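You operate a simulated robot arm through the tools that you are given. There is no shell and no other tool. Be economical: measure what you need, move in short steps, check, and stop when the job is done.

The job below is to be done with a simulated two-armed robot. You get a single attempt, and the scene is never put back.

## Task
Pick up the lens slide marked "57" from the top of the desk with one hand, pass it to the other hand and put it on the top of the store bench.

It is judged by the outcome, as a careful person would: the job done as asked, and still so three seconds after it is handed in. It fails if anything else is knocked over, pushed out of place, dropped, spilled or broken.

## Robot
Two 7-joint arms with two-finger parallel grippers on one trunk, on a base that drives. Base frame: it is fixed to the floor where the robot stands at the start and does not move with it; the origin is under the middle of the robot, x ahead of it, y to its left, z up; the surface under the hand at the start is at about z = 0.76. Lengths are in m, angles in rad, forces in N, time in s.
The left shoulder is at the start at [0.05, 0.187, 1.135], the right one opposite. With the tool pointing down near the work surface each hand reaches from about 0.1 to 0.66 m from the robot's upright axis, wherever it stands, measured 20 degrees to its own side. Places, roughly: top of the store bench [3.5, -3.6, 0.9]. Payload 3.43 kg a hand.
The TCP of each hand is the grasp point between the finger pads, 0.03 m short of the fingertips. In the tool frame z runs along the fingers and y along their closing line. Largest opening 0.094 m; finger width 0.028, thickness 0.01; the body of the gripper, 0.05 by 0.096 m, starts 0.055 m behind the TCP.
Orientation is that of the tool frame in the base frame, as [roll, pitch, yaw] about the fixed x, y, z axes, in that order (R = Rz(yaw) Ry(pitch) Rx(roll)). With the fingers straight down and closing along the base's y, the tool's x points along the base's -x, its y along +y and its z along -z.

## Interface
- The arms move only by the tool arm_command. It takes "left_commands", "right_commands" or both (then of equal length, played together; a hand with none holds still); each is a list of rows, each a list of 3 entries, a list of its own where there are three numbers: the shift along the base's x, y, z in cm, then the turn, a rotation vector about the base's x, y, z in rad, then the gripper command, from -1 (fully open) to 1 (shut), values between in proportion. In form: [[[tx, ty, tz], [ax, ay, az], grip], ...]. A call has 1 to 12 rows; each row is the pose to reach, as a shift and turn from the pose commanded when the call began. Rows are played at 5 a second. More than 0.05 m and 0.15 rad between two rows, or a gripper value outside its range, and nothing of the call is played. Where a pose cannot be reached the arm comes as near as it can. A force on the tool above 40 N (or 10 N above the force at the start of the call, whichever is more), or a blocked arm, ends the call early, and 0.2 s more pass. Each finger travels about 0.153 m/s and halts on what it meets, pressing with about 26 N; the grip force reading is that of the motor and also rises with nothing between the fingers. The clock runs only during rows and for 0.2 s after the last one: add rows that repeat a pose to give the fingers time. The reply holds the time, the measured pose of the TCP, the force on the tool along the base axes, the opening and the grip force, in the units named above and with some noise, with the torque about the TCP (base axes, N m) and any sound that the robot's microphone picked up.
- Cameras (640 x 400 px; columns grow to the right, rows downward): "scene" is now at [0.1464, 0.0515, 1.298]; the picture's right is [0.43, -0.90, 0.00], its down [-0.57, -0.28, -0.77] and it looks along [0.70, 0.33, -0.64] (base axes); focal length 295 px, centre (320, 200). "left" rides on the left gripper at [0.076, -0.014, -0.102] in its tool frame; the picture's right is [0.18, 0.98, 0.00], its down [-0.75, 0.14, -0.64] and it looks along [-0.63, 0.12, 0.77] (tool axes); focal length 243 px, centre (320, 200). "right" rides on the right gripper at [0.076, 0.014, -0.103] in its tool frame; the picture's right is [-0.18, 0.98, 0.00], its down [-0.75, -0.14, -0.64] and it looks along [-0.63, -0.12, 0.77] (tool axes); focal length 243 px, centre (320, 200). There is no depth. A picture from a camera that has moved, and an enlarged one, comes with that camera's place and axes in the base frame and with its lens. The place of the scene camera against the robot may be out by one fixed shift of up to 0.025 m in any direction.
- get_image(camera): a new picture of that camera. It takes no simulated time.
- move_column(by): slides the trunk up (or, below 0, down) by that many m; the arms and the scene camera ride with it, the base frame stays. It gives what a move gives, with no picture.
- base_move(legs): drives the robot by 1 to 6 legs, each [ahead, left, turn to the left] in m, m and rad, along the robot's own axes; the way and the turn of a leg run together, so that a leg with both is an arc; at most 1.5 m and 3.142 rad a leg. The arms and the cameras ride along, it lands a little off, and it stops where it bumps. It gives what a move gives.
- head_to(pan, tilt): turns the head with the scene camera to pan (to the left, within 1.396 rad either way) and tilt (down, from -0.506 to 1.204), counted from straight ahead of the robot. It gives what a move gives.
- close_up(camera, box): a new picture of the part [left, top, right, bottom] of that camera's present view, enlarged. It takes no simulated time.
- hand_in(): hands the job in; it is judged then, once.

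Go step by step. Nothing tells you exact positions but the pictures and the camera data: compare them with the known pose of the tool, close in by small moves and look again before you grip or let go. The budget is 120 turns and 88 pictures, counting those below and the enlarged ones. Unless the task says otherwise, let go and move clear before handing in, and close with one line.

The tools are called after "Emit:" by a JSON object that holds its "op" and its "data". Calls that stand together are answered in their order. arm_command: Moves the arms, as the interface text tells. Its arguments: {"type":"object","properties":{"left_commands":{"type":"array","items":{"type":"array"}},"right_commands":{"type":"array","items":{"type":"array"}}},"required":[]} The other tools are called the same way: move_column (by) slides the trunk up or down; base_move (legs) drives the base; head_to (pan, tilt) turns the head that bears the scene camera; get_image (camera) takes a picture; close_up (camera, box) takes an enlarged picture of a part of a camera's view; hand_in () hands the job in.

At the start:

```text
time_s: 0.0
left_tool_pos: [0.3266, 0.3524, 1.0501]
left_orientation: [3.141, 0.001, 3.141]
left_wrist_force: [-0.1, 0.2, 0.5]
left_ft_torque: [0.01, 0.0, 0.01]
left_opening: 0.0939
left_grasp_force: 0.1
right_tool_pos: [0.4311, 0.044, 1.0067]
right_orientation: [-3.14, -0.002, 3.14]
right_wrist_force: [-0.3, 0.8, 0.1]
right_ft_torque: [0.03, 0.01, 0.01]
right_opening: 0.0939
right_grasp_force: 0.1
trunk travel left (down, up): [-0.35, 0.082]
robot x, y, heading: [-0.0029, 0.0036, -0.005]
head pan, tilt: [0.449, 0.689]
```

scene: 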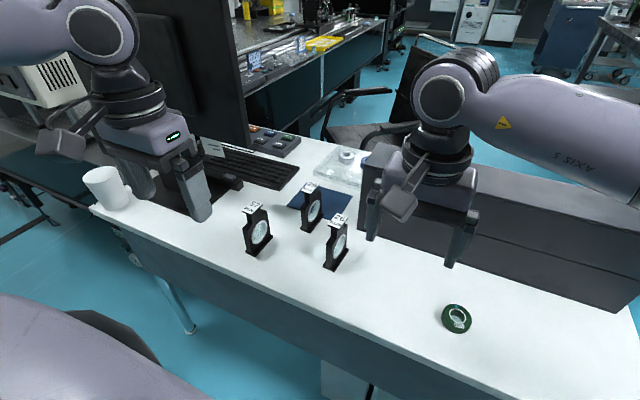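
right: 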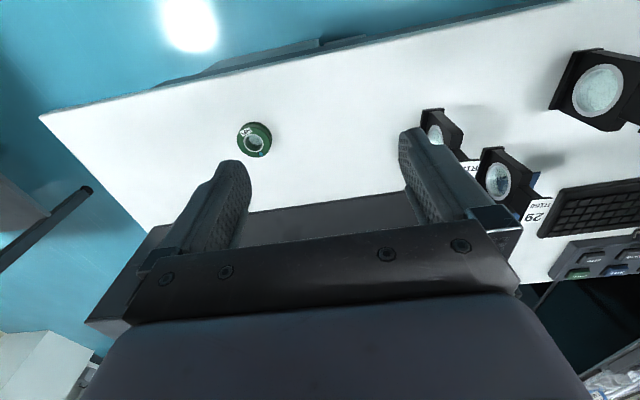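
left: 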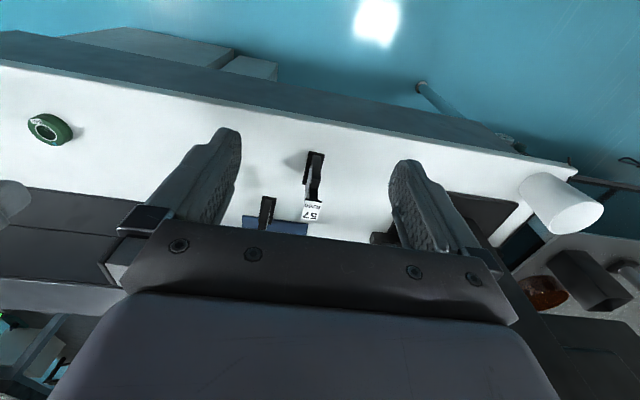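

I see three lens slides on the desk; the left camera reads "57" on one of them, probably the leftmost. I'll enlarge the views to confirm.

Emit:
{"op": "close_up", "data": {"camera": "scene", "box": [220, 160, 380, 280]}}

Emit:
{"op": "close_up", "data": {"camera": "left", "box": [220, 120, 420, 245]}}

```text
3.33 times, centred on (300, 220) of scene
camera zoom: at [0.1464, 0.0515, 1.298], right [0.43, -0.9, 0.0], down [-0.57, -0.28, -0.77], along [0.7, 0.33, -0.64], focal length 984 px, centre (387, 133)
```

zoom: 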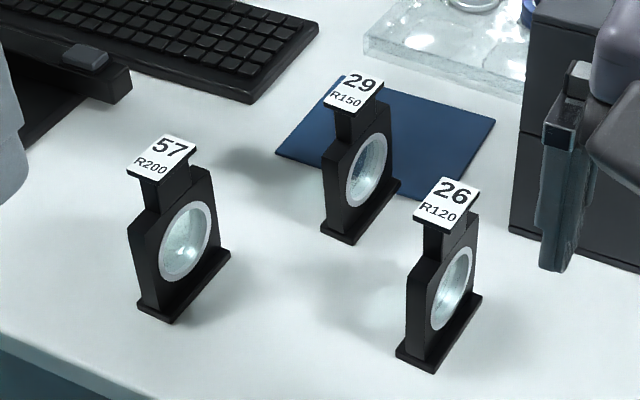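

```text
3.20 times, centred on (320, 182) of left
camera zoom: at [0.2522, 0.3384, 1.1529], right [-0.18, 0.98, 0.0], down [0.75, 0.14, 0.64], along [0.63, 0.12, -0.77], focal length 776 px, centre (320, 256)
```

zoom: 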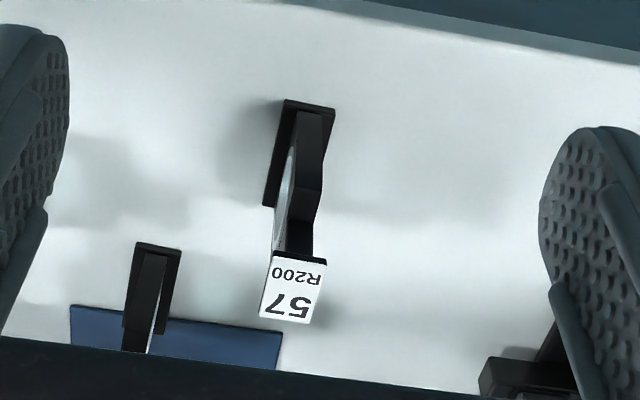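

The "57" slide stands at about (0.50, 0.37), its plate lying along x and its label tab at z≈0.876. Plan: the left hand takes the tab from above, the right hand takes the frame edges from the side and below, and then I place it with the right. First I bring the left hand above the tab and look.

Emit:
{"op": "arm_command", "data": {"left_commands": [[[4, 0.5, -1], [0, 0, 0], -1], [[8, 1, -3], [0, 0, 0], -1], [[12, 1.5, -5], [0, 0, 0], -1], [[15, 2, -7], [0, 0, 0], -1], [[15, 2, -7], [0, 0, 0], -1]]}}

Emit:
{"op": "get_image", "data": {"camera": "left"}}

Emit:
{"op": "get_image", "data": {"camera": "scene"}}

```text
time_s: 1.2
left_tool_pos: [0.4788, 0.3726, 0.9801]
left_orientation: [-3.141, 0.001, 3.141]
left_wrist_force: [-0.1, -0.3, -0.7]
left_ft_torque: [0.05, 0.06, 0.0]
left_opening: 0.094
left_grasp_force: 0.1
right_tool_pos: [0.4312, 0.0448, 1.0082]
right_orientation: [-3.141, 0.0, 3.14]
right_wrist_force: [0.0, -0.5, 0.4]
right_ft_torque: [-0.04, -0.01, -0.03]
right_opening: 0.0938
right_grasp_force: 0.1
trunk travel left (down, up): [-0.35, 0.082]
robot x, y, heading: [0.0002, -0.0002, 0.003]
head pan, tilt: [0.449, 0.689]
```

```text
82 pictures are left
camera left: at [0.4035, 0.3588, 1.0827], right [-0.18, 0.98, 0.0], down [0.75, 0.14, 0.64], along [0.63, 0.12, -0.77], focal length 243 px, centre (320, 200)
```

left: 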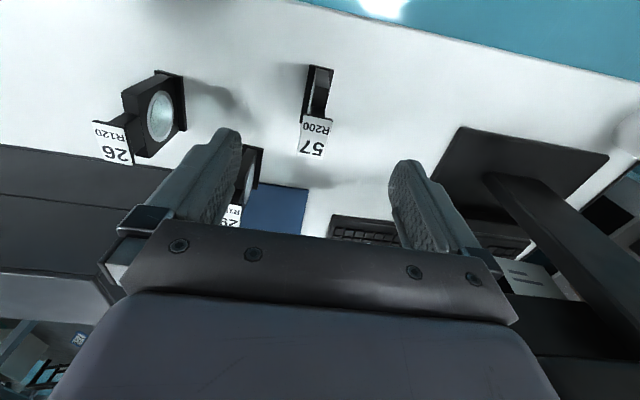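

```text
81 pictures are left
camera scene: at [0.1462, 0.0515, 1.298], right [0.43, -0.9, 0.0], down [-0.57, -0.28, -0.77], along [0.7, 0.33, -0.64], focal length 295 px, centre (320, 200)
```

scene: 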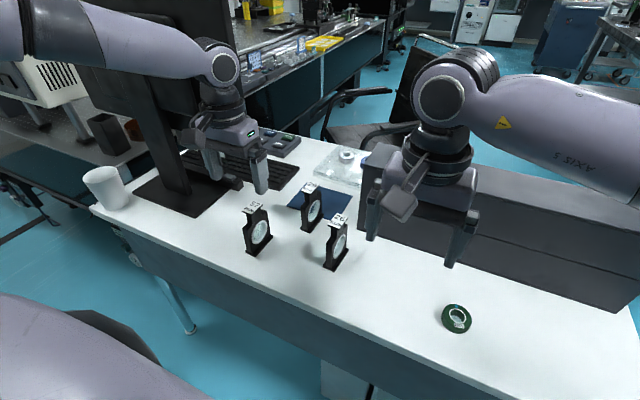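

The two left-hand views put the tab at about (0.499, 0.373, 0.877). I enlarge it to check its shape and turn.

Emit:
{"op": "close_up", "data": {"camera": "left", "box": [270, 50, 370, 170]}}

```text
3.33 times, centred on (320, 110) of left
camera zoom: at [0.4035, 0.3588, 1.0827], right [-0.18, 0.98, 0.0], down [0.75, 0.14, 0.64], along [0.63, 0.12, -0.77], focal length 809 px, centre (320, 500)
```

zoom: 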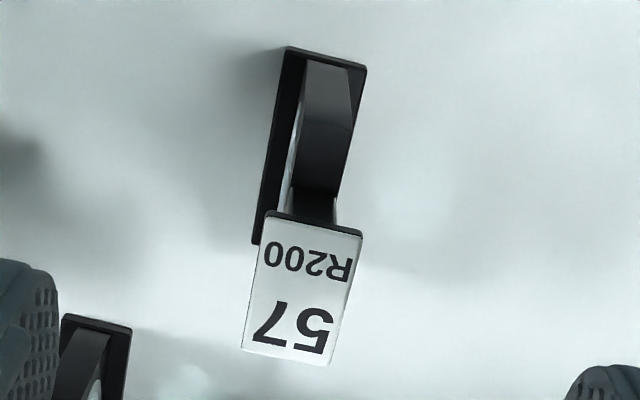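

The tab is 25 × 40 mm, centred at (0.501, 0.372) and square to the axes. I descend with the left hand open and stop a little above for a check.

Emit:
{"op": "arm_command", "data": {"left_commands": [[[2.2, 0, -2], [0, 0, 0], -0.4], [[2.2, 0, -4], [0, 0, 0], -0.3], [[2.2, 0, -6], [0, 0, 0], -0.3], [[2.2, 0, -8], [0, 0, 0], -0.3], [[2.2, 0, -8], [0, 0, 0], -0.3]]}}

Emit:
{"op": "get_image", "data": {"camera": "left"}}

```text
time_s: 2.4
left_tool_pos: [0.4992, 0.3732, 0.8996]
left_orientation: [-3.141, -0.001, -3.14]
left_wrist_force: [0.6, -0.3, 0.7]
left_ft_torque: [-0.02, 0.0, 0.0]
left_opening: 0.0611
left_grasp_force: 0.1
right_tool_pos: [0.4309, 0.0448, 1.0078]
right_orientation: [3.141, -0.001, -3.14]
right_wrist_force: [-0.3, -0.8, -0.2]
right_ft_torque: [0.0, 0.01, -0.01]
right_opening: 0.0938
right_grasp_force: 0.0
trunk travel left (down, up): [-0.35, 0.082]
robot x, y, heading: [0.0006, 0.001, 0.0]
head pan, tilt: [0.449, 0.689]
```

```text
79 pictures are left
camera left: at [0.4243, 0.3592, 1.0025], right [-0.18, 0.98, 0.0], down [0.75, 0.14, 0.64], along [0.63, 0.12, -0.77], focal length 243 px, centre (320, 200)
```

left: 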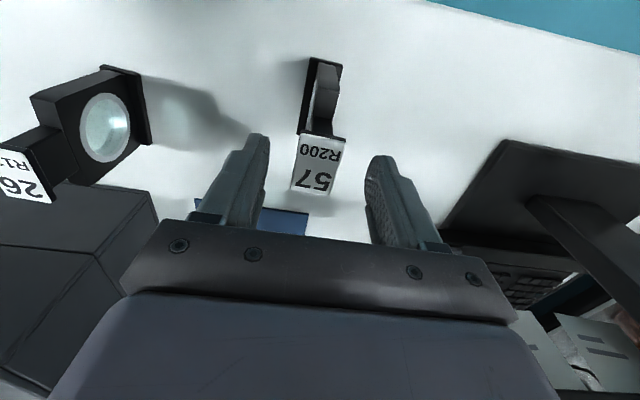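

The tab is centred between the fingers. I go down 3 cm and close.

Emit:
{"op": "arm_command", "data": {"left_commands": [[[0.1, 0, -1.5], [0, 0, 0], -0.3], [[0.1, 0, -3], [0, 0, 0], -0.3], [[0.1, 0, -3], [0, 0, 0], 0.1], [[0.1, 0, -3], [0, 0, 0], 0.4], [[0.1, 0, -3], [0, 0, 0], 1], [[0.1, 0, -3], [0, 0, 0], 1], [[0.1, 0, -3], [0, 0, 0], 1]]}}

Emit:
{"op": "get_image", "data": {"camera": "left"}}

```text
time_s: 4.0
left_tool_pos: [0.5005, 0.3741, 0.8712]
left_orientation: [3.141, -0.001, -3.141]
left_wrist_force: [0.6, 0.0, 0.3]
left_ft_torque: [-0.02, -0.09, 0.01]
left_opening: 0.03
left_grasp_force: 26.0
right_tool_pos: [0.4323, 0.0439, 1.0074]
right_orientation: [3.14, 0.0, -3.14]
right_wrist_force: [0.3, 1.7, -0.3]
right_ft_torque: [0.02, 0.02, 0.03]
right_opening: 0.0941
right_grasp_force: 0.0
trunk travel left (down, up): [-0.35, 0.082]
robot x, y, heading: [0.0026, 0.0013, 0.004]
head pan, tilt: [0.449, 0.689]
```

```text
78 pictures are left
camera left: at [0.4254, 0.3595, 0.9738], right [-0.18, 0.98, 0.0], down [0.75, 0.14, 0.64], along [0.63, 0.12, -0.77], focal length 243 px, centre (320, 200)
```

left: 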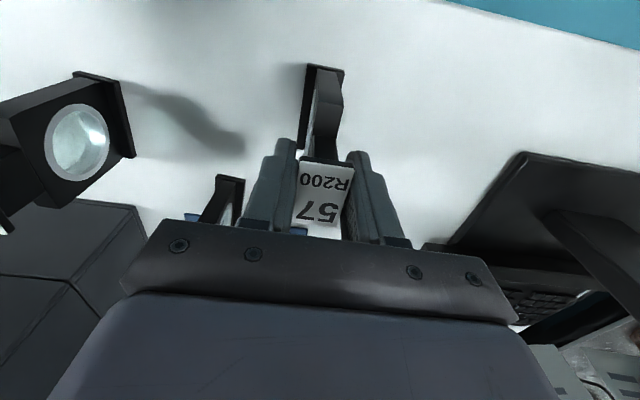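

The tab is gripped (opening 0.030, force 26 N). I lift straight up 16 cm and look.

Emit:
{"op": "arm_command", "data": {"left_commands": [[[0, 0, 1], [0, 0, 0], 1], [[0, 0, 3], [0, 0, 0], 1], [[0, 0, 6], [0, 0, 0], 1], [[0, 0, 9], [0, 0, 0], 1], [[0, 0, 12], [0, 0, 0], 1], [[0, 0, 15], [0, 0, 0], 1], [[0, 0, 18], [0, 0, 0], 1], [[0, 0, 18], [0, 0, 0], 1]]}}

Emit:
{"op": "get_image", "data": {"camera": "scene"}}

```text
time_s: 5.8
left_tool_pos: [0.5021, 0.3745, 1.0497]
left_orientation: [-3.141, -0.001, -3.141]
left_wrist_force: [0.1, 0.2, -2.0]
left_ft_torque: [-0.01, 0.01, -0.04]
left_opening: 0.0302
left_grasp_force: 26.2
right_tool_pos: [0.4319, 0.0452, 1.0069]
right_orientation: [-3.141, -0.001, -3.14]
right_wrist_force: [0.0, 1.0, -0.6]
right_ft_torque: [-0.02, 0.0, -0.01]
right_opening: 0.0937
right_grasp_force: 0.0
trunk travel left (down, up): [-0.35, 0.082]
robot x, y, heading: [0.0007, 0.0001, -0.002]
head pan, tilt: [0.449, 0.689]
```

```text
77 pictures are left
camera scene: at [0.1466, 0.0518, 1.2979], right [0.43, -0.9, 0.0], down [-0.57, -0.28, -0.77], along [0.69, 0.33, -0.64], focal length 295 px, centre (320, 200)
```

scene: 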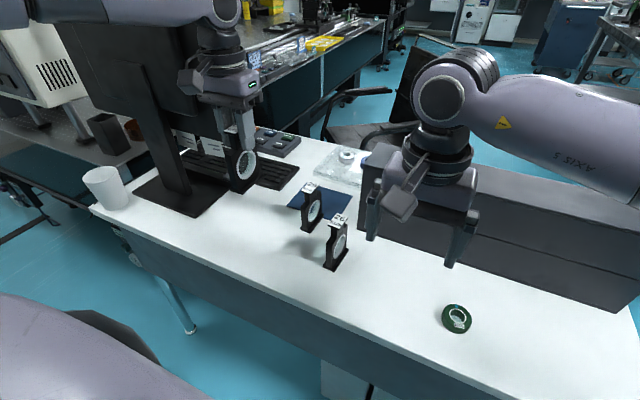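

The slide is held and the other objects are untouched. Now I turn the right hand: yaw −90° first, then a tilt so its fingers point left with the camera on top.

Emit:
{"op": "arm_command", "data": {"right_commands": [[[0, -1, 0], [0, 0, -0.14], -1], [[0, -2, 0], [0, 0, -0.28], -1], [[0, -3, 0], [0, 0, -0.42], -1], [[0, -4, 0], [0, 0, -0.56], -1], [[0, -5, 0], [0, 0, -0.7], -1], [[0, -6, 0], [0, 0, -0.84], -1], [[0, -7, 0], [0, 0, -0.98], -1], [[0, -8, 0], [0, 0, -1.12], -1], [[0, -9, 0], [0, 0, -1.26], -1], [[0, -10, 0], [0, 0, -1.4], -1], [[0, -10, 0], [0, 0, -1.54], -1], [[0, -10, 0], [0, 0, -1.571], -1]]}}

Emit:
{"op": "arm_command", "data": {"right_commands": [[[0, 0, 0], [0.14, 0, 0], -1], [[0, 0, 0], [0.28, 0, 0], -1], [[0, 0, 0], [0.42, 0, 0], -1], [[0, 0, 0], [0.56, 0, 0], -1], [[0, 0, 0], [0.7, 0, 0], -1], [[0, 0, 0], [0.84, 0, 0], -1], [[0, 0, 0], [0.98, 0, 0], -1], [[0, 0, 0], [1.12, 0, 0], -1], [[0, 0, 0], [1.12, 0, 0], -1]]}}

Emit:
{"op": "get_image", "data": {"camera": "scene"}}

```text
time_s: 8.4
left_tool_pos: [0.5017, 0.3759, 1.0495]
left_orientation: [3.141, 0.001, 3.141]
left_wrist_force: [0.4, 0.6, -2.2]
left_ft_torque: [-0.01, -0.02, -0.02]
left_opening: 0.03
left_grasp_force: 26.3
right_tool_pos: [0.4308, -0.0565, 1.0068]
right_orientation: [-3.141, 0.0, 1.567]
right_wrist_force: [0.1, -0.8, 0.4]
right_ft_torque: [0.0, 0.01, 0.02]
right_opening: 0.0942
right_grasp_force: 0.1
trunk travel left (down, up): [-0.35, 0.082]
robot x, y, heading: [0.0029, 0.0024, 0.003]
head pan, tilt: [0.449, 0.689]
```

```text
time_s: 10.4
left_tool_pos: [0.5022, 0.375, 1.051]
left_orientation: [-3.141, 0.0, -3.141]
left_wrist_force: [-0.2, -0.4, -1.9]
left_ft_torque: [0.03, 0.04, -0.05]
left_opening: 0.03
left_grasp_force: 26.2
right_tool_pos: [0.4307, -0.0554, 1.0066]
right_orientation: [-3.142, -1.122, 1.569]
right_wrist_force: [-0.1, 0.5, -0.7]
right_ft_torque: [0.0, 0.03, -0.01]
right_opening: 0.0939
right_grasp_force: 0.0
trunk travel left (down, up): [-0.35, 0.082]
robot x, y, heading: [0.0001, -0.0003, 0.001]
head pan, tilt: [0.449, 0.689]
```

```text
76 pictures are left
camera scene: at [0.1466, 0.0517, 1.2979], right [0.43, -0.9, 0.0], down [-0.57, -0.28, -0.77], along [0.7, 0.33, -0.64], focal length 295 px, centre (320, 200)
```

scene: 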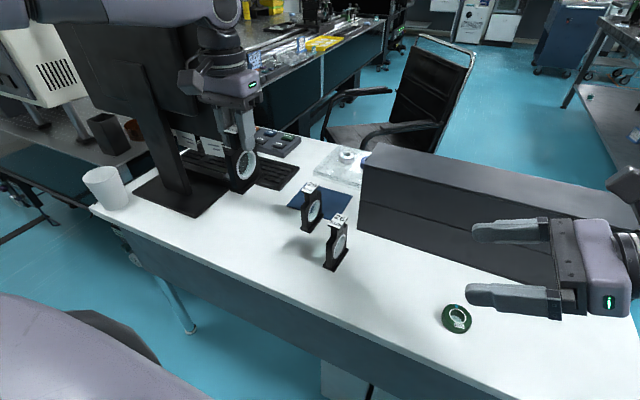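

The right hand reaches that pose. I flatten its tilt to about 10° so its camera will clear the left gripper, and bring the slide in front of it with a gap.

Emit:
{"op": "arm_command", "data": {"left_commands": [[[-1, -3, 1], [0, 0, 0], 1], [[-2, -6, 2], [0, 0, 0], 1], [[-3, -9, 2.8], [0, 0, 0], 1], [[-4, -12, 2.8], [0, 0, 0], 1], [[-5, -15, 2.8], [0, 0, 0], 1], [[-6, -18, 2.8], [0, 0, 0], 1], [[-7.1, -20, 2.8], [0, 0, 0], 1], [[-7.1, -20, 2.8], [0, 0, 0], 1]], "right_commands": [[[0, 0, 0], [0.09, 0, 0], -1], [[0, 0, 0], [0.18, 0, 0], -1], [[0, 0, 0], [0.27, 0, 0], -1], [[0, 0, 0], [0.27, 0, 0], -1], [[0, 0, 0], [0.27, 0, 0], -1], [[0, 0, 0], [0.27, 0, 0], -1], [[0, 0, 0], [0.27, 0, 0], -1], [[0, 0, 0], [0.27, 0, 0], -1]]}}

Emit:
{"op": "get_image", "data": {"camera": "scene"}}

Emit:
{"op": "get_image", "data": {"camera": "right"}}

```text
time_s: 12.2
left_tool_pos: [0.429, 0.1729, 1.0779]
left_orientation: [-3.14, -0.001, 3.141]
left_wrist_force: [-0.4, -0.5, -1.3]
left_ft_torque: [0.03, -0.01, 0.02]
left_opening: 0.0302
left_grasp_force: 25.7
right_tool_pos: [0.4306, -0.0555, 1.0073]
right_orientation: [-3.138, -1.39, 1.565]
right_wrist_force: [-0.1, -0.2, 0.2]
right_ft_torque: [0.04, 0.0, 0.02]
right_opening: 0.0939
right_grasp_force: 0.0
trunk travel left (down, up): [-0.35, 0.082]
robot x, y, heading: [0.0047, -0.0011, -0.002]
head pan, tilt: [0.449, 0.689]
```

```text
75 pictures are left
camera scene: at [0.1465, 0.0516, 1.2979], right [0.43, -0.9, 0.0], down [-0.57, -0.28, -0.77], along [0.7, 0.33, -0.64], focal length 295 px, centre (320, 200)
```

scene: 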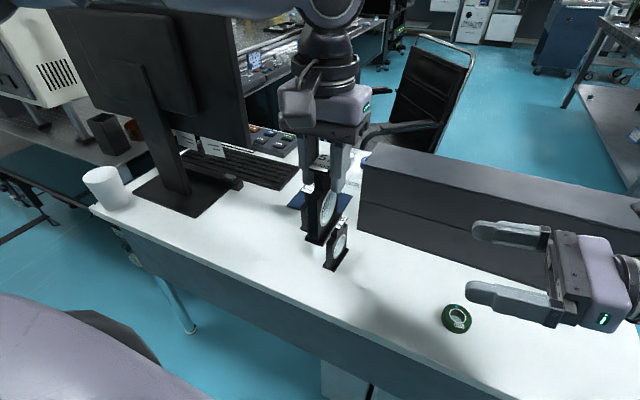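

```text
74 pictures are left
camera right: at [0.4453, -0.143, 1.1005], right [0.98, -0.03, -0.18], down [-0.14, -0.77, -0.63], along [-0.12, 0.64, -0.76], focal length 243 px, centre (320, 200)
```

right: 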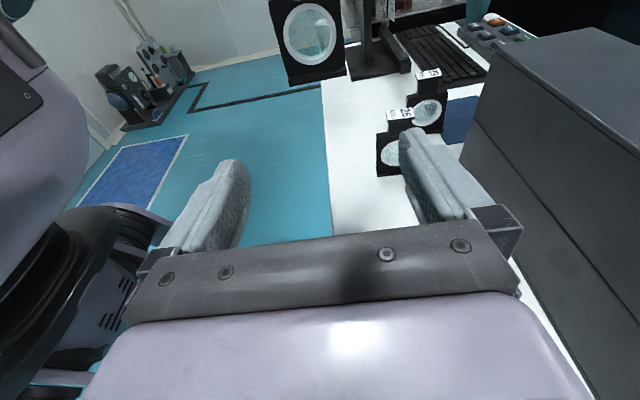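

The slide hangs where predicted, in line with the right hand (x≈0.429, base bottom z≈0.967). I approach with the right hand by 16 cm and check.

Emit:
{"op": "arm_command", "data": {"right_commands": [[[0, 4, 0], [0, 0, 0], -1], [[0, 8, 0], [0, 0, 0], -1], [[-0.1, 12, 0], [0, 0, 0], -1], [[-0.1, 16, 0], [0, 0, 0], -1], [[-0.1, 16, 0], [0, 0, 0], -1]]}}

Emit:
{"op": "get_image", "data": {"camera": "right"}}

Emit:
{"op": "close_up", "data": {"camera": "scene", "box": [240, 80, 440, 260]}}

```text
time_s: 13.4
left_tool_pos: [0.4283, 0.1723, 1.0775]
left_orientation: [3.14, 0.0, 3.141]
left_wrist_force: [-0.4, 0.0, -1.4]
left_ft_torque: [-0.02, 0.02, -0.01]
left_opening: 0.03
left_grasp_force: 25.9
right_tool_pos: [0.4291, 0.1059, 1.0071]
right_orientation: [-3.136, -1.387, 1.565]
right_wrist_force: [0.5, -0.2, 0.7]
right_ft_torque: [0.01, 0.02, 0.0]
right_opening: 0.0939
right_grasp_force: 0.0
trunk travel left (down, up): [-0.35, 0.082]
robot x, y, heading: [-0.0023, 0.0015, -0.002]
head pan, tilt: [0.449, 0.689]
```

```text
73 pictures are left
camera right: at [0.4437, 0.0196, 1.1006], right [0.98, -0.03, -0.18], down [-0.14, -0.77, -0.63], along [-0.12, 0.64, -0.76], focal length 243 px, centre (320, 200)
```

right: 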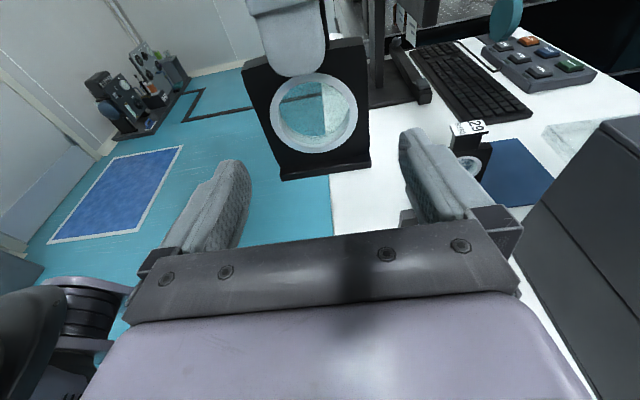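

```text
2.22 times, centred on (340, 170) of scene
camera zoom: at [0.1465, 0.0514, 1.2979], right [0.43, -0.9, 0.0], down [-0.57, -0.28, -0.77], along [0.7, 0.33, -0.64], focal length 656 px, centre (276, 267)
```

zoom: 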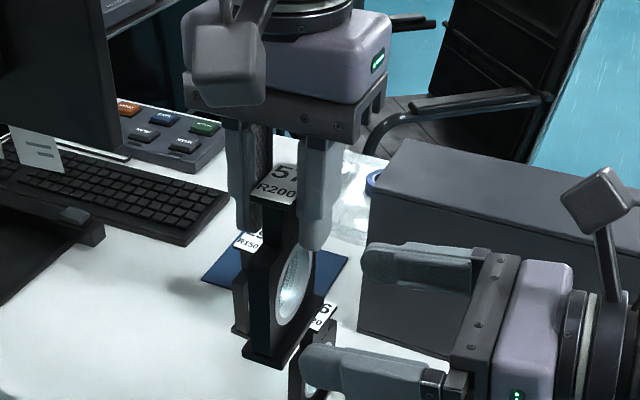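

Everything lines up: the slide's lower frame will come between the right fingers with about 1 cm to spare on each side. I advance the last 6 cm in small steps with the gripper open.

Emit:
{"op": "arm_command", "data": {"right_commands": [[[-0.05, 2, 0], [0, 0, 0], -1], [[-0.05, 4, 0], [0, 0, 0], -1], [[-0.05, 6.2, 0], [0, 0, 0], -1], [[-0.05, 6.2, 0], [0, 0, 0], -1]]}}

Emit:
{"op": "get_image", "data": {"camera": "right"}}

Emit:
{"op": "close_up", "data": {"camera": "scene", "box": [240, 80, 440, 260]}}

```text
time_s: 14.4
left_tool_pos: [0.4295, 0.1724, 1.0767]
left_orientation: [-3.14, 0.001, -3.14]
left_wrist_force: [-0.3, 0.0, -1.4]
left_ft_torque: [0.01, 0.0, 0.02]
left_opening: 0.0302
left_grasp_force: 26.1
right_tool_pos: [0.4281, 0.1679, 1.0039]
right_orientation: [-3.139, -1.389, 1.568]
right_wrist_force: [0.1, -0.5, -0.1]
right_ft_torque: [0.01, 0.03, -0.04]
right_opening: 0.094
right_grasp_force: 0.1
trunk travel left (down, up): [-0.35, 0.082]
robot x, y, heading: [-0.001, 0.0006, 0.001]
head pan, tilt: [0.449, 0.689]
```

```text
71 pictures are left
camera right: at [0.4426, 0.0801, 1.099], right [0.98, -0.03, -0.18], down [-0.14, -0.77, -0.63], along [-0.12, 0.64, -0.76], focal length 243 px, centre (320, 200)
```

right: 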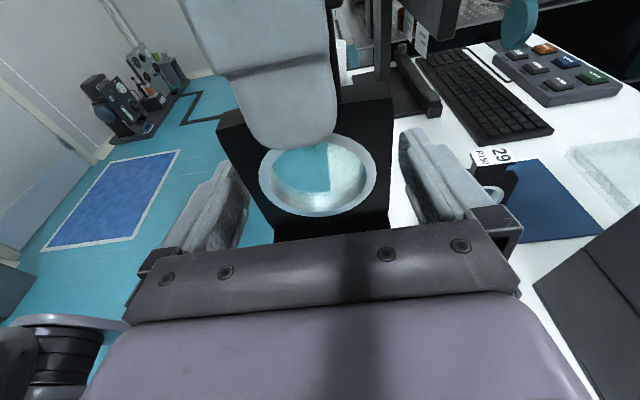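

```text
2.22 times, centred on (340, 170) of scene
camera zoom: at [0.1465, 0.0515, 1.2979], right [0.43, -0.9, 0.0], down [-0.57, -0.28, -0.77], along [0.7, 0.33, -0.64], focal length 656 px, centre (276, 267)
```

zoom: 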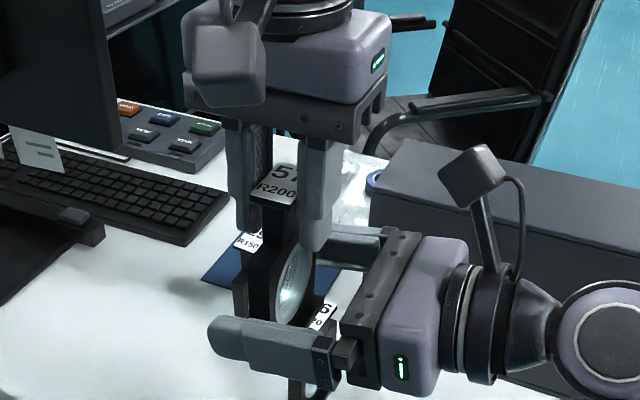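

The fingers straddle the frame cleanly. I close the right hand step by step.

Emit:
{"op": "arm_command", "data": {"right_commands": [[[0, 0, 0], [0, 0, 0], -0.7], [[0, 0, 0], [0, 0, 0], -0.4], [[0, 0, 0], [0, 0, 0], 0], [[0, 0, 0], [0, 0, 0], 1], [[0, 0, 0], [0, 0, 0], 1], [[0, 0, 0], [0, 0, 0], 1]]}}

Emit:
{"op": "close_up", "data": {"camera": "scene", "box": [240, 80, 440, 260]}}

Emit:
{"op": "get_image", "data": {"camera": "right"}}

```text
time_s: 15.8
left_tool_pos: [0.4287, 0.1718, 1.0778]
left_orientation: [3.141, -0.002, 3.142]
left_wrist_force: [-2.0, -2.0, -2.6]
left_ft_torque: [-0.05, 0.13, -0.03]
left_opening: 0.0303
left_grasp_force: 25.9
right_tool_pos: [0.4295, 0.1675, 1.0052]
right_orientation: [-3.135, -1.39, 1.567]
right_wrist_force: [1.6, 1.6, 0.3]
right_ft_torque: [-0.14, 0.03, 0.01]
right_opening: 0.0761
right_grasp_force: 26.3
trunk travel left (down, up): [-0.35, 0.082]
robot x, y, heading: [-0.0004, -0.0006, -0.007]
head pan, tilt: [0.449, 0.689]
```

```text
2.22 times, centred on (340, 170) of scene
camera zoom: at [0.1465, 0.0516, 1.2979], right [0.43, -0.9, 0.0], down [-0.57, -0.28, -0.77], along [0.7, 0.33, -0.64], focal length 656 px, centre (276, 267)
```

zoom: 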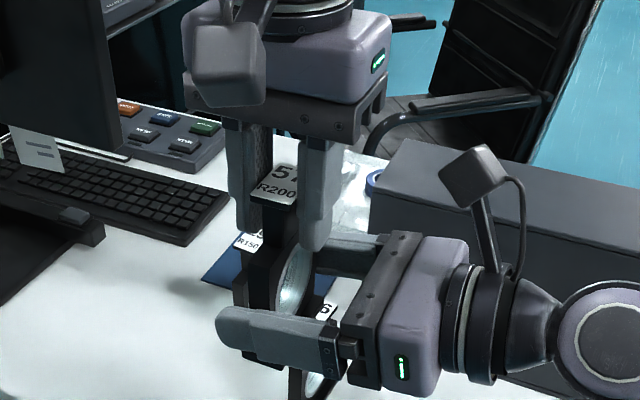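

```text
68 pictures are left
camera right: at [0.4426, 0.0799, 1.099], right [0.98, -0.03, -0.18], down [-0.14, -0.77, -0.63], along [-0.12, 0.64, -0.76], focal length 243 px, centre (320, 200)
```

right: 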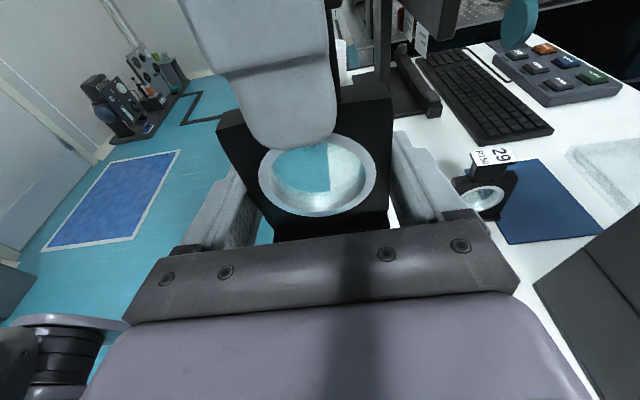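

The right hand holds the frame (0.076 opening, 26 N). I open the left fingers partway and lift the left hand clear.

Emit:
{"op": "arm_command", "data": {"left_commands": [[[0, 0, 0], [0, 0, 0], 0.2], [[0, 0, 0], [0, 0, 0], -0.1], [[0, 0, 0], [0, 0, 0], -0.2], [[0, 0, 2], [0, 0, 0], -0.2], [[0, 0, 5], [0, 0, 0], -0.2], [[0, 0, 9], [0, 0, 0], -0.2], [[0, 0, 9], [0, 0, 0], -0.2]]}}

Emit:
{"op": "get_image", "data": {"camera": "scene"}}

Emit:
{"op": "get_image", "data": {"camera": "right"}}

```text
time_s: 17.4
left_tool_pos: [0.4275, 0.1727, 1.1693]
left_orientation: [-3.14, 0.001, -3.141]
left_wrist_force: [0.7, -0.5, -0.5]
left_ft_torque: [0.02, -0.01, 0.01]
left_opening: 0.0563
left_grasp_force: 0.1
right_tool_pos: [0.4291, 0.1668, 1.0049]
right_orientation: [-3.139, -1.39, 1.566]
right_wrist_force: [-0.6, 0.2, 0.2]
right_ft_torque: [-0.02, 0.01, 0.0]
right_opening: 0.076
right_grasp_force: 26.0
trunk travel left (down, up): [-0.35, 0.082]
robot x, y, heading: [-0.002, 0.0003, -0.002]
head pan, tilt: [0.449, 0.689]
```

```text
67 pictures are left
camera scene: at [0.1463, 0.0515, 1.298], right [0.43, -0.9, 0.0], down [-0.57, -0.28, -0.77], along [0.7, 0.33, -0.64], focal length 295 px, centre (320, 200)
```

scene: 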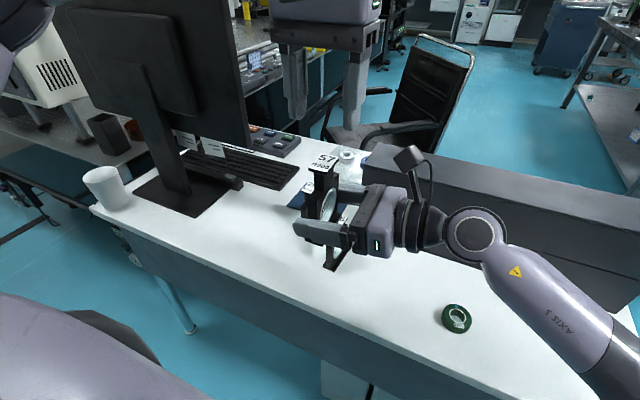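

```text
66 pictures are left
camera right: at [0.4423, 0.0799, 1.0991], right [0.98, -0.03, -0.18], down [-0.14, -0.77, -0.63], along [-0.12, 0.64, -0.76], focal length 243 px, centre (320, 200)
```

right: 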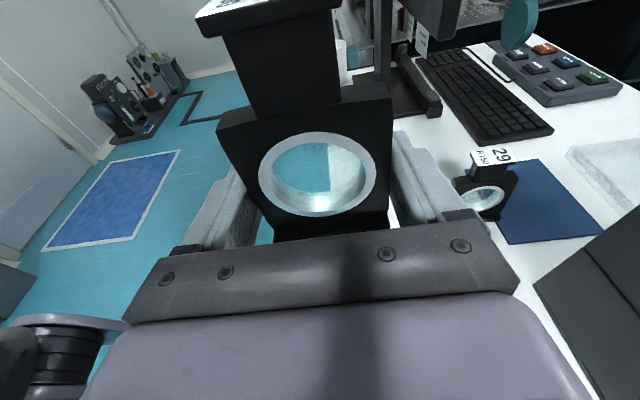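

The hand-over worked; the right hand alone holds the slide upright. I raise the right hand a little, pull the left hand in, and look toward the store bench.

Emit:
{"op": "arm_command", "data": {"left_commands": [[[-3, 3, 0], [0, 0, 0], -0.2], [[-6, 6, 0], [0, 0, 0], -0.2], [[-9, 9, 0], [0, 0, 0], -0.2], [[-9, 12, 0], [0, 0, 0], -0.2]], "right_commands": [[[0, 0, 1], [0, 0, 0], 1], [[0, 0, 3], [0, 0, 0], 1], [[0, 0, 5], [0, 0, 0], 1], [[0, 0, 6], [0, 0, 0], 1]]}}

Emit:
{"op": "head_to", "data": {"pan": -0.8, "tilt": 0.25}}

Emit:
{"op": "get_image", "data": {"camera": "scene"}}

```text
time_s: 18.4
left_tool_pos: [0.3369, 0.293, 1.169]
left_orientation: [-3.141, -0.002, 3.141]
left_wrist_force: [-0.6, 0.3, 0.2]
left_ft_torque: [-0.04, 0.0, 0.0]
left_opening: 0.0561
left_grasp_force: 0.2
right_tool_pos: [0.4289, 0.1664, 1.0675]
right_orientation: [-3.133, -1.39, 1.561]
right_wrist_force: [-0.4, 0.1, -1.1]
right_ft_torque: [-0.04, -0.04, 0.02]
right_opening: 0.0761
right_grasp_force: 25.9
trunk travel left (down, up): [-0.35, 0.082]
robot x, y, heading: [-0.0023, -0.0016, -0.001]
head pan, tilt: [0.449, 0.689]
```

```text
time_s: 19.8
left_tool_pos: [0.3375, 0.292, 1.1687]
left_orientation: [-3.141, 0.0, 3.141]
left_wrist_force: [-1.2, -0.5, 0.5]
left_ft_torque: [0.02, 0.02, 0.02]
left_opening: 0.0564
left_grasp_force: 0.0
right_tool_pos: [0.4289, 0.1665, 1.066]
right_orientation: [-3.134, -1.391, 1.563]
right_wrist_force: [-0.1, 0.5, -2.2]
right_ft_torque: [-0.01, -0.03, 0.0]
right_opening: 0.0762
right_grasp_force: 25.6
trunk travel left (down, up): [-0.35, 0.082]
robot x, y, heading: [-0.0001, -0.0008, 0.005]
head pan, tilt: [-0.799, 0.25]
```

```text
65 pictures are left
camera scene: at [0.1348, -0.0522, 1.3379], right [-0.72, -0.7, 0.0], down [-0.17, 0.18, -0.97], along [0.68, -0.69, -0.25], focal length 295 px, centre (320, 200)
```

scene: 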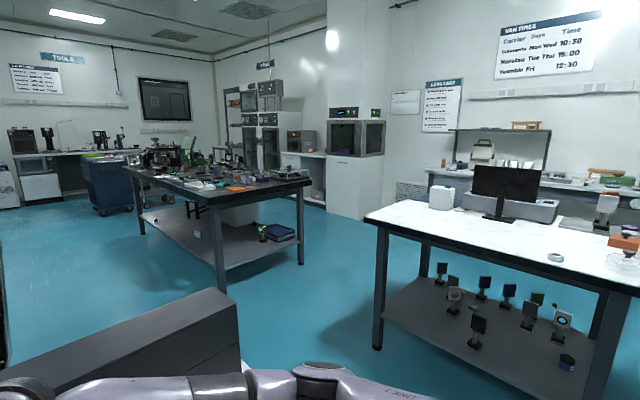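

Ahead-right there is an equipment table, a second white table with more slides on its shelf, and cabinets beyond. The given place of the store bench should fall at about pixel (324, 152), so I enlarge it.

Emit:
{"op": "close_up", "data": {"camera": "scene", "box": [210, 50, 410, 220]}}

Emit:
{"op": "close_up", "data": {"camera": "scene", "box": [400, 70, 640, 220]}}

```text
2.35 times, centred on (310, 135) of scene
camera zoom: at [0.1348, -0.0522, 1.3379], right [-0.72, -0.7, 0.0], down [-0.17, 0.18, -0.97], along [0.68, -0.69, -0.25], focal length 695 px, centre (344, 353)
```

zoom: 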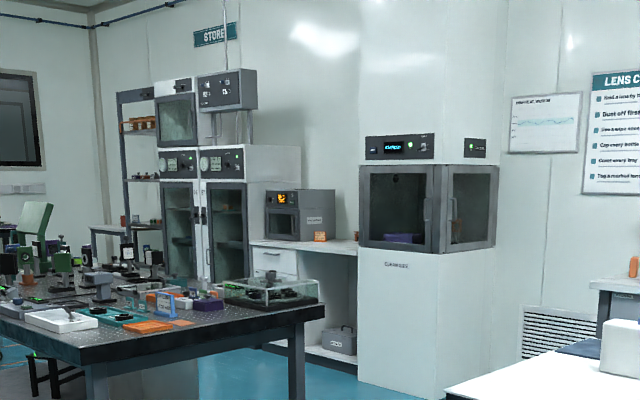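

```text
2.67 times, centred on (520, 145) of scene
camera zoom: at [0.1348, -0.0522, 1.3379], right [-0.72, -0.7, 0.0], down [-0.17, 0.18, -0.97], along [0.68, -0.69, -0.25], focal length 787 px, centre (-213, 347)
```

zoom: 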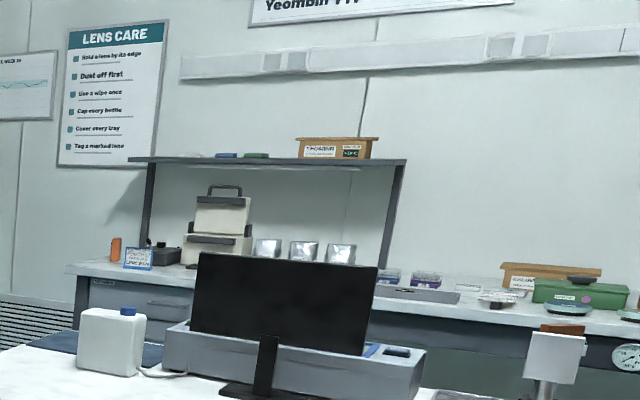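

The store bench is the counter under the "STORE" sign, with free space between the oven and the white column. The way there runs through the gap between this desk and the white table, so I raise the trunk and inspect that gap.

Emit:
{"op": "move_column", "data": {"by": 0.08}}

Emit:
{"op": "head_to", "data": {"pan": -1.1, "tilt": 0.75}}

Emit:
{"op": "get_image", "data": {"camera": "scene"}}

```text
time_s: 21.0
left_tool_pos: [0.3396, 0.2921, 1.2479]
left_orientation: [3.141, 0.001, -3.141]
left_wrist_force: [0.2, 0.8, 0.9]
left_ft_torque: [-0.01, -0.01, 0.02]
left_opening: 0.0565
left_grasp_force: 0.1
right_tool_pos: [0.4286, 0.166, 1.1454]
right_orientation: [-3.135, -1.388, 1.565]
right_wrist_force: [-0.6, 0.2, -2.6]
right_ft_torque: [-0.01, 0.0, 0.0]
right_opening: 0.076
right_grasp_force: 26.3
trunk travel left (down, up): [-0.43, 0.002]
robot x, y, heading: [-0.0028, -0.0007, 0.001]
head pan, tilt: [-0.799, 0.25]
```

```text
time_s: 21.9
left_tool_pos: [0.3374, 0.292, 1.2485]
left_orientation: [-3.141, 0.0, -3.142]
left_wrist_force: [0.3, -0.4, -0.5]
left_ft_torque: [0.02, 0.05, 0.01]
left_opening: 0.0565
left_grasp_force: 0.0
right_tool_pos: [0.4281, 0.167, 1.1469]
right_orientation: [-3.137, -1.389, 1.566]
right_wrist_force: [0.4, 0.2, -0.9]
right_ft_torque: [-0.03, 0.0, -0.02]
right_opening: 0.0758
right_grasp_force: 25.8
trunk travel left (down, up): [-0.43, 0.002]
robot x, y, heading: [0.0012, 0.0018, -0.002]
head pan, tilt: [-1.1, 0.75]
```

```text
62 pictures are left
camera scene: at [0.1073, -0.0592, 1.3729], right [-0.89, -0.45, 0.0], down [-0.31, 0.61, -0.73], along [0.33, -0.65, -0.68], focal length 295 px, centre (320, 200)
```

scene: 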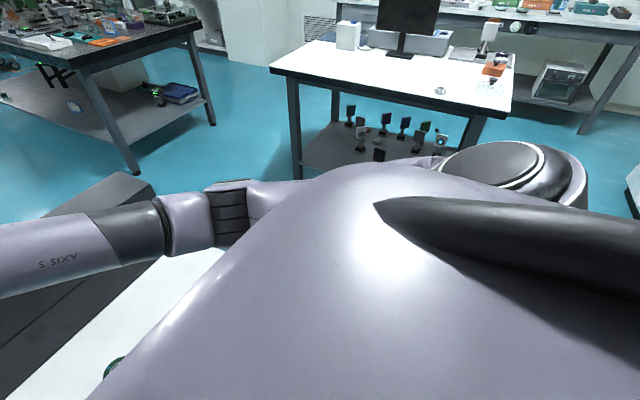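

The gap is about 1 m wide (desk end at y≈−0.4, white table at y≈−1.4). I slide right in front of the gap and then look before driving through.

Emit:
{"op": "base_move", "data": {"legs": [[-0.1, 0, 0], [0, -0.9, 0]]}}

Emit:
{"op": "head_to", "data": {"pan": -0.2, "tilt": 0.6}}

Emit:
{"op": "get_image", "data": {"camera": "scene"}}

```text
time_s: 31.2
left_tool_pos: [0.2382, -0.631, 1.248]
left_orientation: [3.141, 0.001, -3.136]
left_wrist_force: [-0.5, -0.7, 0.5]
left_ft_torque: [0.01, 0.01, 0.0]
left_opening: 0.0564
left_grasp_force: 0.0
right_tool_pos: [0.3287, -0.758, 1.1465]
right_orientation: [-3.137, -1.39, 1.57]
right_wrist_force: [-0.8, 0.5, -1.1]
right_ft_torque: [-0.02, -0.01, -0.02]
right_opening: 0.0762
right_grasp_force: 26.1
trunk travel left (down, up): [-0.43, 0.002]
robot x, y, heading: [-0.1011, -0.9282, 0.002]
head pan, tilt: [-1.1, 0.75]
```

```text
time_s: 32.4
left_tool_pos: [0.238, -0.6317, 1.2486]
left_orientation: [3.141, -0.001, -3.137]
left_wrist_force: [-0.3, 0.0, 0.3]
left_ft_torque: [-0.01, 0.01, -0.01]
left_opening: 0.0562
left_grasp_force: 0.0
right_tool_pos: [0.3287, -0.758, 1.1465]
right_orientation: [-3.137, -1.39, 1.569]
right_wrist_force: [-0.1, -0.6, -1.4]
right_ft_torque: [-0.03, 0.01, 0.0]
right_opening: 0.076
right_grasp_force: 25.9
trunk travel left (down, up): [-0.43, 0.002]
robot x, y, heading: [-0.0988, -0.9294, 0.009]
head pan, tilt: [-0.201, 0.6]
```

```text
61 pictures are left
camera scene: at [0.0575, -0.9285, 1.3857], right [-0.2, -0.98, 0.0], down [-0.55, 0.11, -0.82], along [0.81, -0.16, -0.57], focal length 295 px, centre (320, 200)
```

scene: 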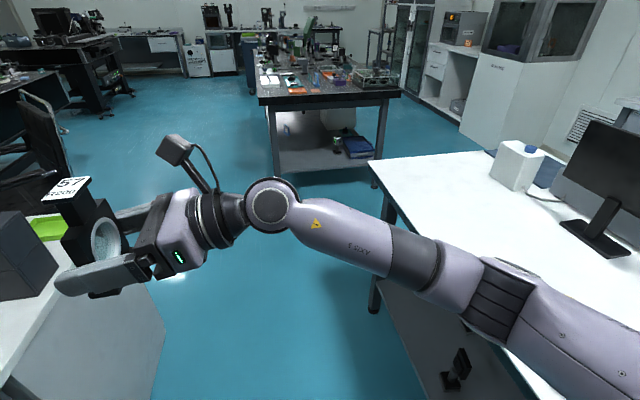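

The way is clear: the gap runs from y≈−0.33 to −1.37. I centre and drive through, then turn right.

Emit:
{"op": "base_move", "data": {"legs": [[0, 0.06, 0], [1.5, 0, 0]]}}

Emit:
{"op": "base_move", "data": {"legs": [[0.12, 0, 0], [0, 0, -1.575]]}}

Emit:
{"op": "head_to", "data": {"pan": 0.3, "tilt": 0.4}}

Emit:
{"op": "get_image", "data": {"camera": "scene"}}

```text
time_s: 40.6
left_tool_pos: [1.7518, -0.5676, 1.2483]
left_orientation: [-3.142, 0.0, -3.137]
left_wrist_force: [-0.3, 0.2, 0.5]
left_ft_torque: [-0.01, -0.01, -0.03]
left_opening: 0.0564
left_grasp_force: 0.1
right_tool_pos: [1.8424, -0.6929, 1.1456]
right_orientation: [-3.137, -1.389, 1.569]
right_wrist_force: [-0.5, -0.9, -2.2]
right_ft_torque: [-0.02, 0.0, 0.0]
right_opening: 0.0759
right_grasp_force: 26.5
trunk travel left (down, up): [-0.43, 0.002]
robot x, y, heading: [1.4125, -0.8616, 0.001]
head pan, tilt: [-0.201, 0.6]
```

```text
time_s: 45.7
left_tool_pos: [1.8299, -1.1977, 1.2482]
left_orientation: [-3.14, 0.0, 1.572]
left_wrist_force: [0.9, 0.5, 1.0]
left_ft_torque: [0.02, 0.02, -0.01]
left_opening: 0.0565
left_grasp_force: 0.1
right_tool_pos: [1.7021, -1.2905, 1.1465]
right_orientation: [-3.136, -1.389, -0.003]
right_wrist_force: [1.7, -0.1, -1.0]
right_ft_torque: [-0.01, 0.04, 0.0]
right_opening: 0.0
right_grasp_force: 25.6
trunk travel left (down, up): [-0.43, 0.002]
robot x, y, heading: [1.5333, -0.8608, -1.57]
head pan, tilt: [-0.201, 0.6]
```

```text
time_s: 46.6
left_tool_pos: [1.8289, -1.1985, 1.2475]
left_orientation: [-3.141, -0.001, 1.572]
left_wrist_force: [0.8, 0.0, 0.1]
left_ft_torque: [-0.03, 0.01, -0.01]
left_opening: 0.0565
left_grasp_force: 0.0
right_tool_pos: [1.7023, -1.2889, 1.1477]
right_orientation: [-3.137, -1.389, -0.002]
right_wrist_force: [0.3, 0.2, 0.4]
right_ft_torque: [0.0, -0.01, 0.01]
right_opening: 0.0001
right_grasp_force: 26.0
trunk travel left (down, up): [-0.43, 0.002]
robot x, y, heading: [1.5379, -0.8621, -1.567]
head pan, tilt: [0.3, 0.4]
```

```text
60 pictures are left
camera scene: at [1.5746, -0.9932, 1.4039], right [-0.95, -0.3, 0.0], down [-0.12, 0.37, -0.92], along [0.27, -0.88, -0.39], focal length 295 px, centre (320, 200)
```

scene: 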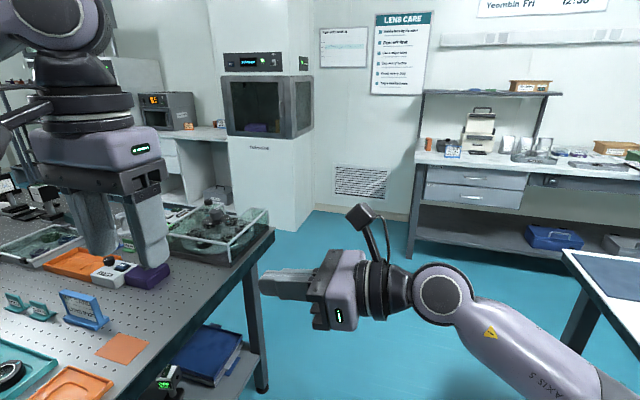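

The right gripper now reads 0 opening and its picture shows it empty, so the slide slipped out during the turn. I stop here and search for it with the head before moving anything.

Emit:
{"op": "head_to", "data": {"pan": 0.5, "tilt": 0.95}}

Emit:
{"op": "get_image", "data": {"camera": "scene"}}

Emit:
{"op": "get_image", "data": {"camera": "right"}}

Emit:
{"op": "get_image", "data": {"camera": "left"}}

```text
time_s: 47.6
left_tool_pos: [1.8276, -1.1985, 1.249]
left_orientation: [3.141, 0.002, 1.572]
left_wrist_force: [0.8, 0.4, 0.4]
left_ft_torque: [-0.01, 0.02, 0.01]
left_opening: 0.0563
left_grasp_force: 0.1
right_tool_pos: [1.7024, -1.2893, 1.1461]
right_orientation: [-3.138, -1.391, -0.004]
right_wrist_force: [0.2, -0.1, 0.0]
right_ft_torque: [-0.01, -0.01, -0.01]
right_opening: 0.0001
right_grasp_force: 24.9
trunk travel left (down, up): [-0.43, 0.002]
robot x, y, heading: [1.5394, -0.8629, -1.571]
head pan, tilt: [0.499, 0.949]
```

```text
59 pictures are left
camera scene: at [1.5821, -0.9685, 1.3574], right [-0.88, -0.48, 0.0], down [-0.39, 0.71, -0.58], along [0.28, -0.51, -0.81], focal length 295 px, centre (320, 200)
```

scene: 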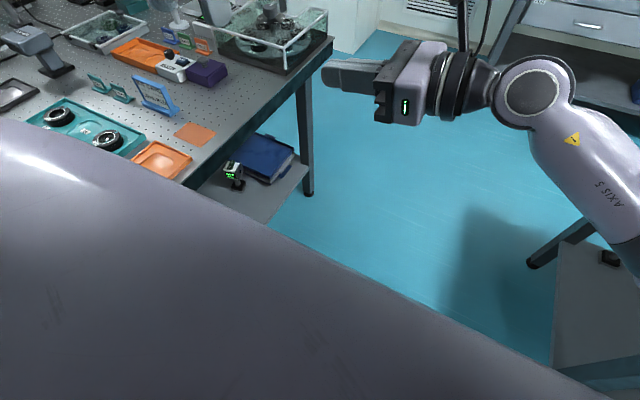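

```text
58 pictures are left
camera right: at [1.6157, -1.3035, 1.2404], right [-0.03, -0.98, -0.18], down [-0.77, 0.14, -0.63], along [0.64, 0.12, -0.76], focal length 243 px, centre (320, 200)
```

right: 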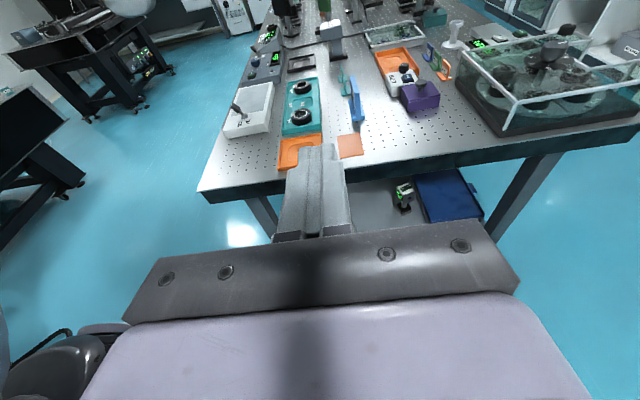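

```text
57 pictures are left
camera left: at [1.816, -1.1218, 1.3514], right [0.98, 0.19, 0.0], down [0.14, -0.75, 0.64], along [0.12, -0.63, -0.77], focal length 243 px, centre (320, 200)
```

left: 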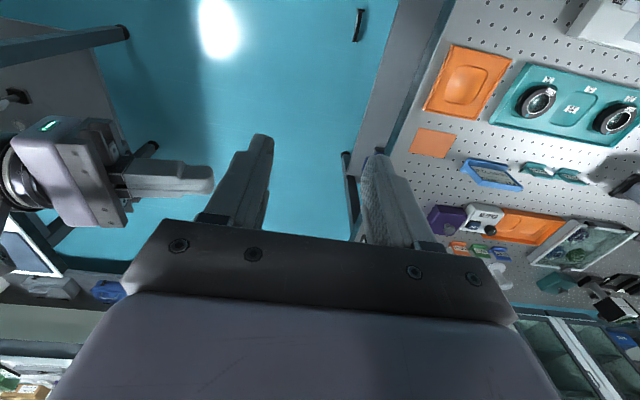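

In the left camera's view a dark strip lies on the floor near the equipment table. I enlarge it.

Emit:
{"op": "close_up", "data": {"camera": "left", "box": [310, 0, 410, 70]}}

Emit:
{"op": "head_to", "data": {"pan": 1.2, "tilt": 1.1}}

Emit:
{"op": "get_image", "data": {"camera": "scene"}}

```text
5.71 times, centred on (360, 35) of left
camera zoom: at [1.816, -1.1218, 1.3514], right [0.98, 0.19, 0.0], down [0.14, -0.75, 0.64], along [0.12, -0.63, -0.77], focal length 1386 px, centre (91, 1143)
```

zoom: 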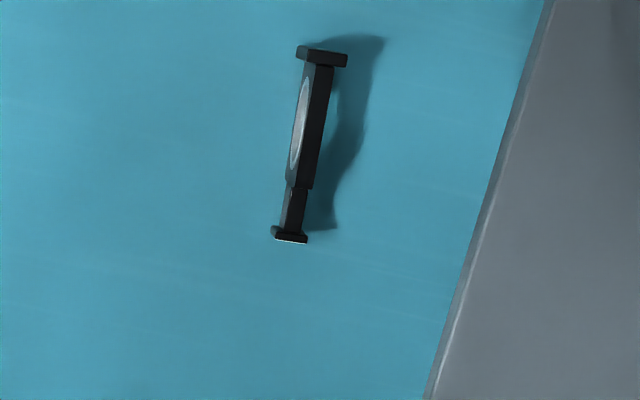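

```text
time_s: 48.7
left_tool_pos: [1.8291, -1.1979, 1.2492]
left_orientation: [3.141, -0.001, 1.573]
left_wrist_force: [-0.2, -0.2, 0.1]
left_ft_torque: [-0.02, -0.02, -0.02]
left_opening: 0.0563
left_grasp_force: 0.0
right_tool_pos: [1.704, -1.2887, 1.1469]
right_orientation: [-3.136, -1.39, -0.004]
right_wrist_force: [0.3, -0.2, 0.3]
right_ft_torque: [0.01, -0.03, -0.01]
right_opening: 0.0002
right_grasp_force: 26.2
trunk travel left (down, up): [-0.43, 0.002]
robot x, y, heading: [1.5367, -0.8624, -1.569]
head pan, tilt: [1.201, 1.1]
```

```text
55 pictures are left
camera scene: at [1.606, -0.9275, 1.3471], right [-0.36, -0.93, 0.0], down [-0.83, 0.32, -0.45], along [0.42, -0.16, -0.89], focal length 295 px, centre (320, 200)
```

scene: 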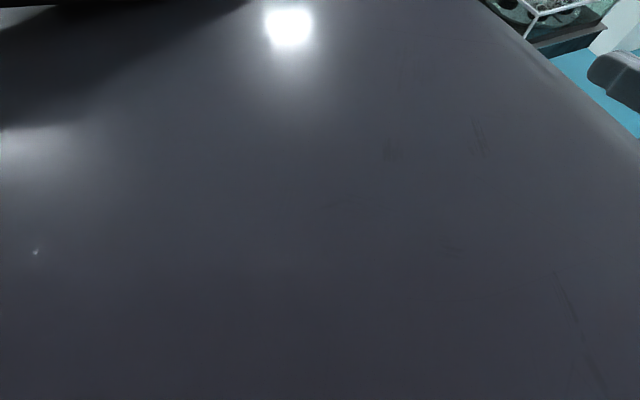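

The slide lies intact on the floor at about (2.00, −1.19), on its side edge, with its tab toward −y and close to the equipment table. I turn back to face it, so I can pick it up with the left hand across its faces, which is a much firmer grip, and redo the pass at the bench.

Emit:
{"op": "base_move", "data": {"legs": [[0, 0, 1.571]]}}

Emit:
{"op": "arm_command", "data": {"right_commands": [[[-1, -1, 0], [-0.14, 0, 0], -1], [[-2, -2, 0], [-0.28, 0, 0], -1], [[-3, -3, 0], [-0.42, 0, 0], -1], [[-4, -4, 0], [-0.56, 0, 0], -1], [[-5, -6, 1], [-0.7, 0, 0], -1], [[-6, -8, 2], [-0.84, 0, 0], -1], [[-7, -10, 3], [-0.98, 0, 0], -1], [[-8, -12, 4], [-1.12, 0, 0], -1], [[-8, -15, 6], [-1.26, 0, 0], -1], [[-8, -18, 8], [-1.39, 0, 0], -1]]}}

Emit:
{"op": "head_to", "data": {"pan": -0.3, "tilt": 0.9}}

Emit:
{"op": "get_image", "data": {"camera": "scene"}}

```text
time_s: 53.0
left_tool_pos: [1.8628, -0.5545, 1.2493]
left_orientation: [3.141, -0.002, -3.101]
left_wrist_force: [-0.7, -0.1, -0.4]
left_ft_torque: [-0.03, 0.02, 0.02]
left_opening: 0.0563
left_grasp_force: 0.0
right_tool_pos: [1.9568, -0.6769, 1.1468]
right_orientation: [-3.136, -1.389, 1.607]
right_wrist_force: [-0.3, -0.4, -0.2]
right_ft_torque: [0.02, -0.01, -0.01]
right_opening: 0.0
right_grasp_force: 25.9
trunk travel left (down, up): [-0.43, 0.002]
robot x, y, heading: [1.5362, -0.8597, 0.04]
head pan, tilt: [1.201, 1.1]
```

```text
time_s: 55.2
left_tool_pos: [1.8612, -0.5558, 1.2493]
left_orientation: [3.141, 0.0, -3.101]
left_wrist_force: [-0.2, 0.0, -0.6]
left_ft_torque: [0.01, -0.01, 0.0]
left_opening: 0.0563
left_grasp_force: 0.0
right_tool_pos: [1.8765, -0.8583, 1.229]
right_orientation: [-3.102, 0.0, 1.578]
right_wrist_force: [-0.4, 0.3, -0.2]
right_ft_torque: [0.02, 0.0, 0.01]
right_opening: 0.094
right_grasp_force: 0.1
trunk travel left (down, up): [-0.43, 0.002]
robot x, y, heading: [1.5379, -0.8603, 0.042]
head pan, tilt: [1.201, 1.1]
```

```text
time_s: 56.8
left_tool_pos: [1.863, -0.5559, 1.2495]
left_orientation: [-3.14, 0.0, -3.102]
left_wrist_force: [-0.4, 0.0, 0.0]
left_ft_torque: [0.01, 0.01, 0.01]
left_opening: 0.0565
left_grasp_force: 0.0
right_tool_pos: [1.8766, -0.856, 1.2277]
right_orientation: [-3.103, -0.001, 1.579]
right_wrist_force: [0.8, -0.6, -0.4]
right_ft_torque: [0.0, 0.02, -0.02]
right_opening: 0.094
right_grasp_force: 0.2
trunk travel left (down, up): [-0.43, 0.002]
robot x, y, heading: [1.5336, -0.8626, 0.036]
head pan, tilt: [-0.3, 0.901]
```

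```text
54 pictures are left
camera scene: at [1.6783, -0.8634, 1.3609], right [-0.26, -0.97, 0.0], down [-0.76, 0.2, -0.62], along [0.6, -0.16, -0.78], focal length 295 px, centre (320, 200)
```

scene: 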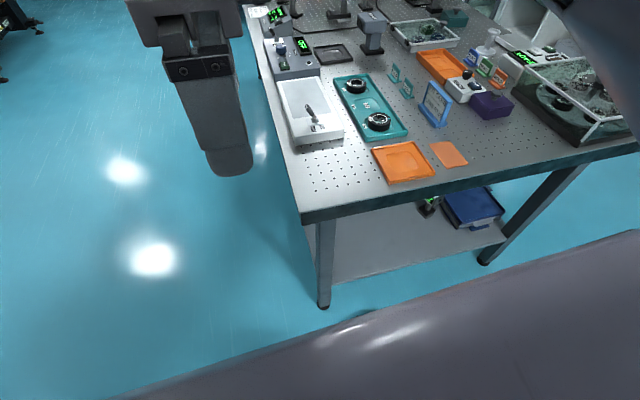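

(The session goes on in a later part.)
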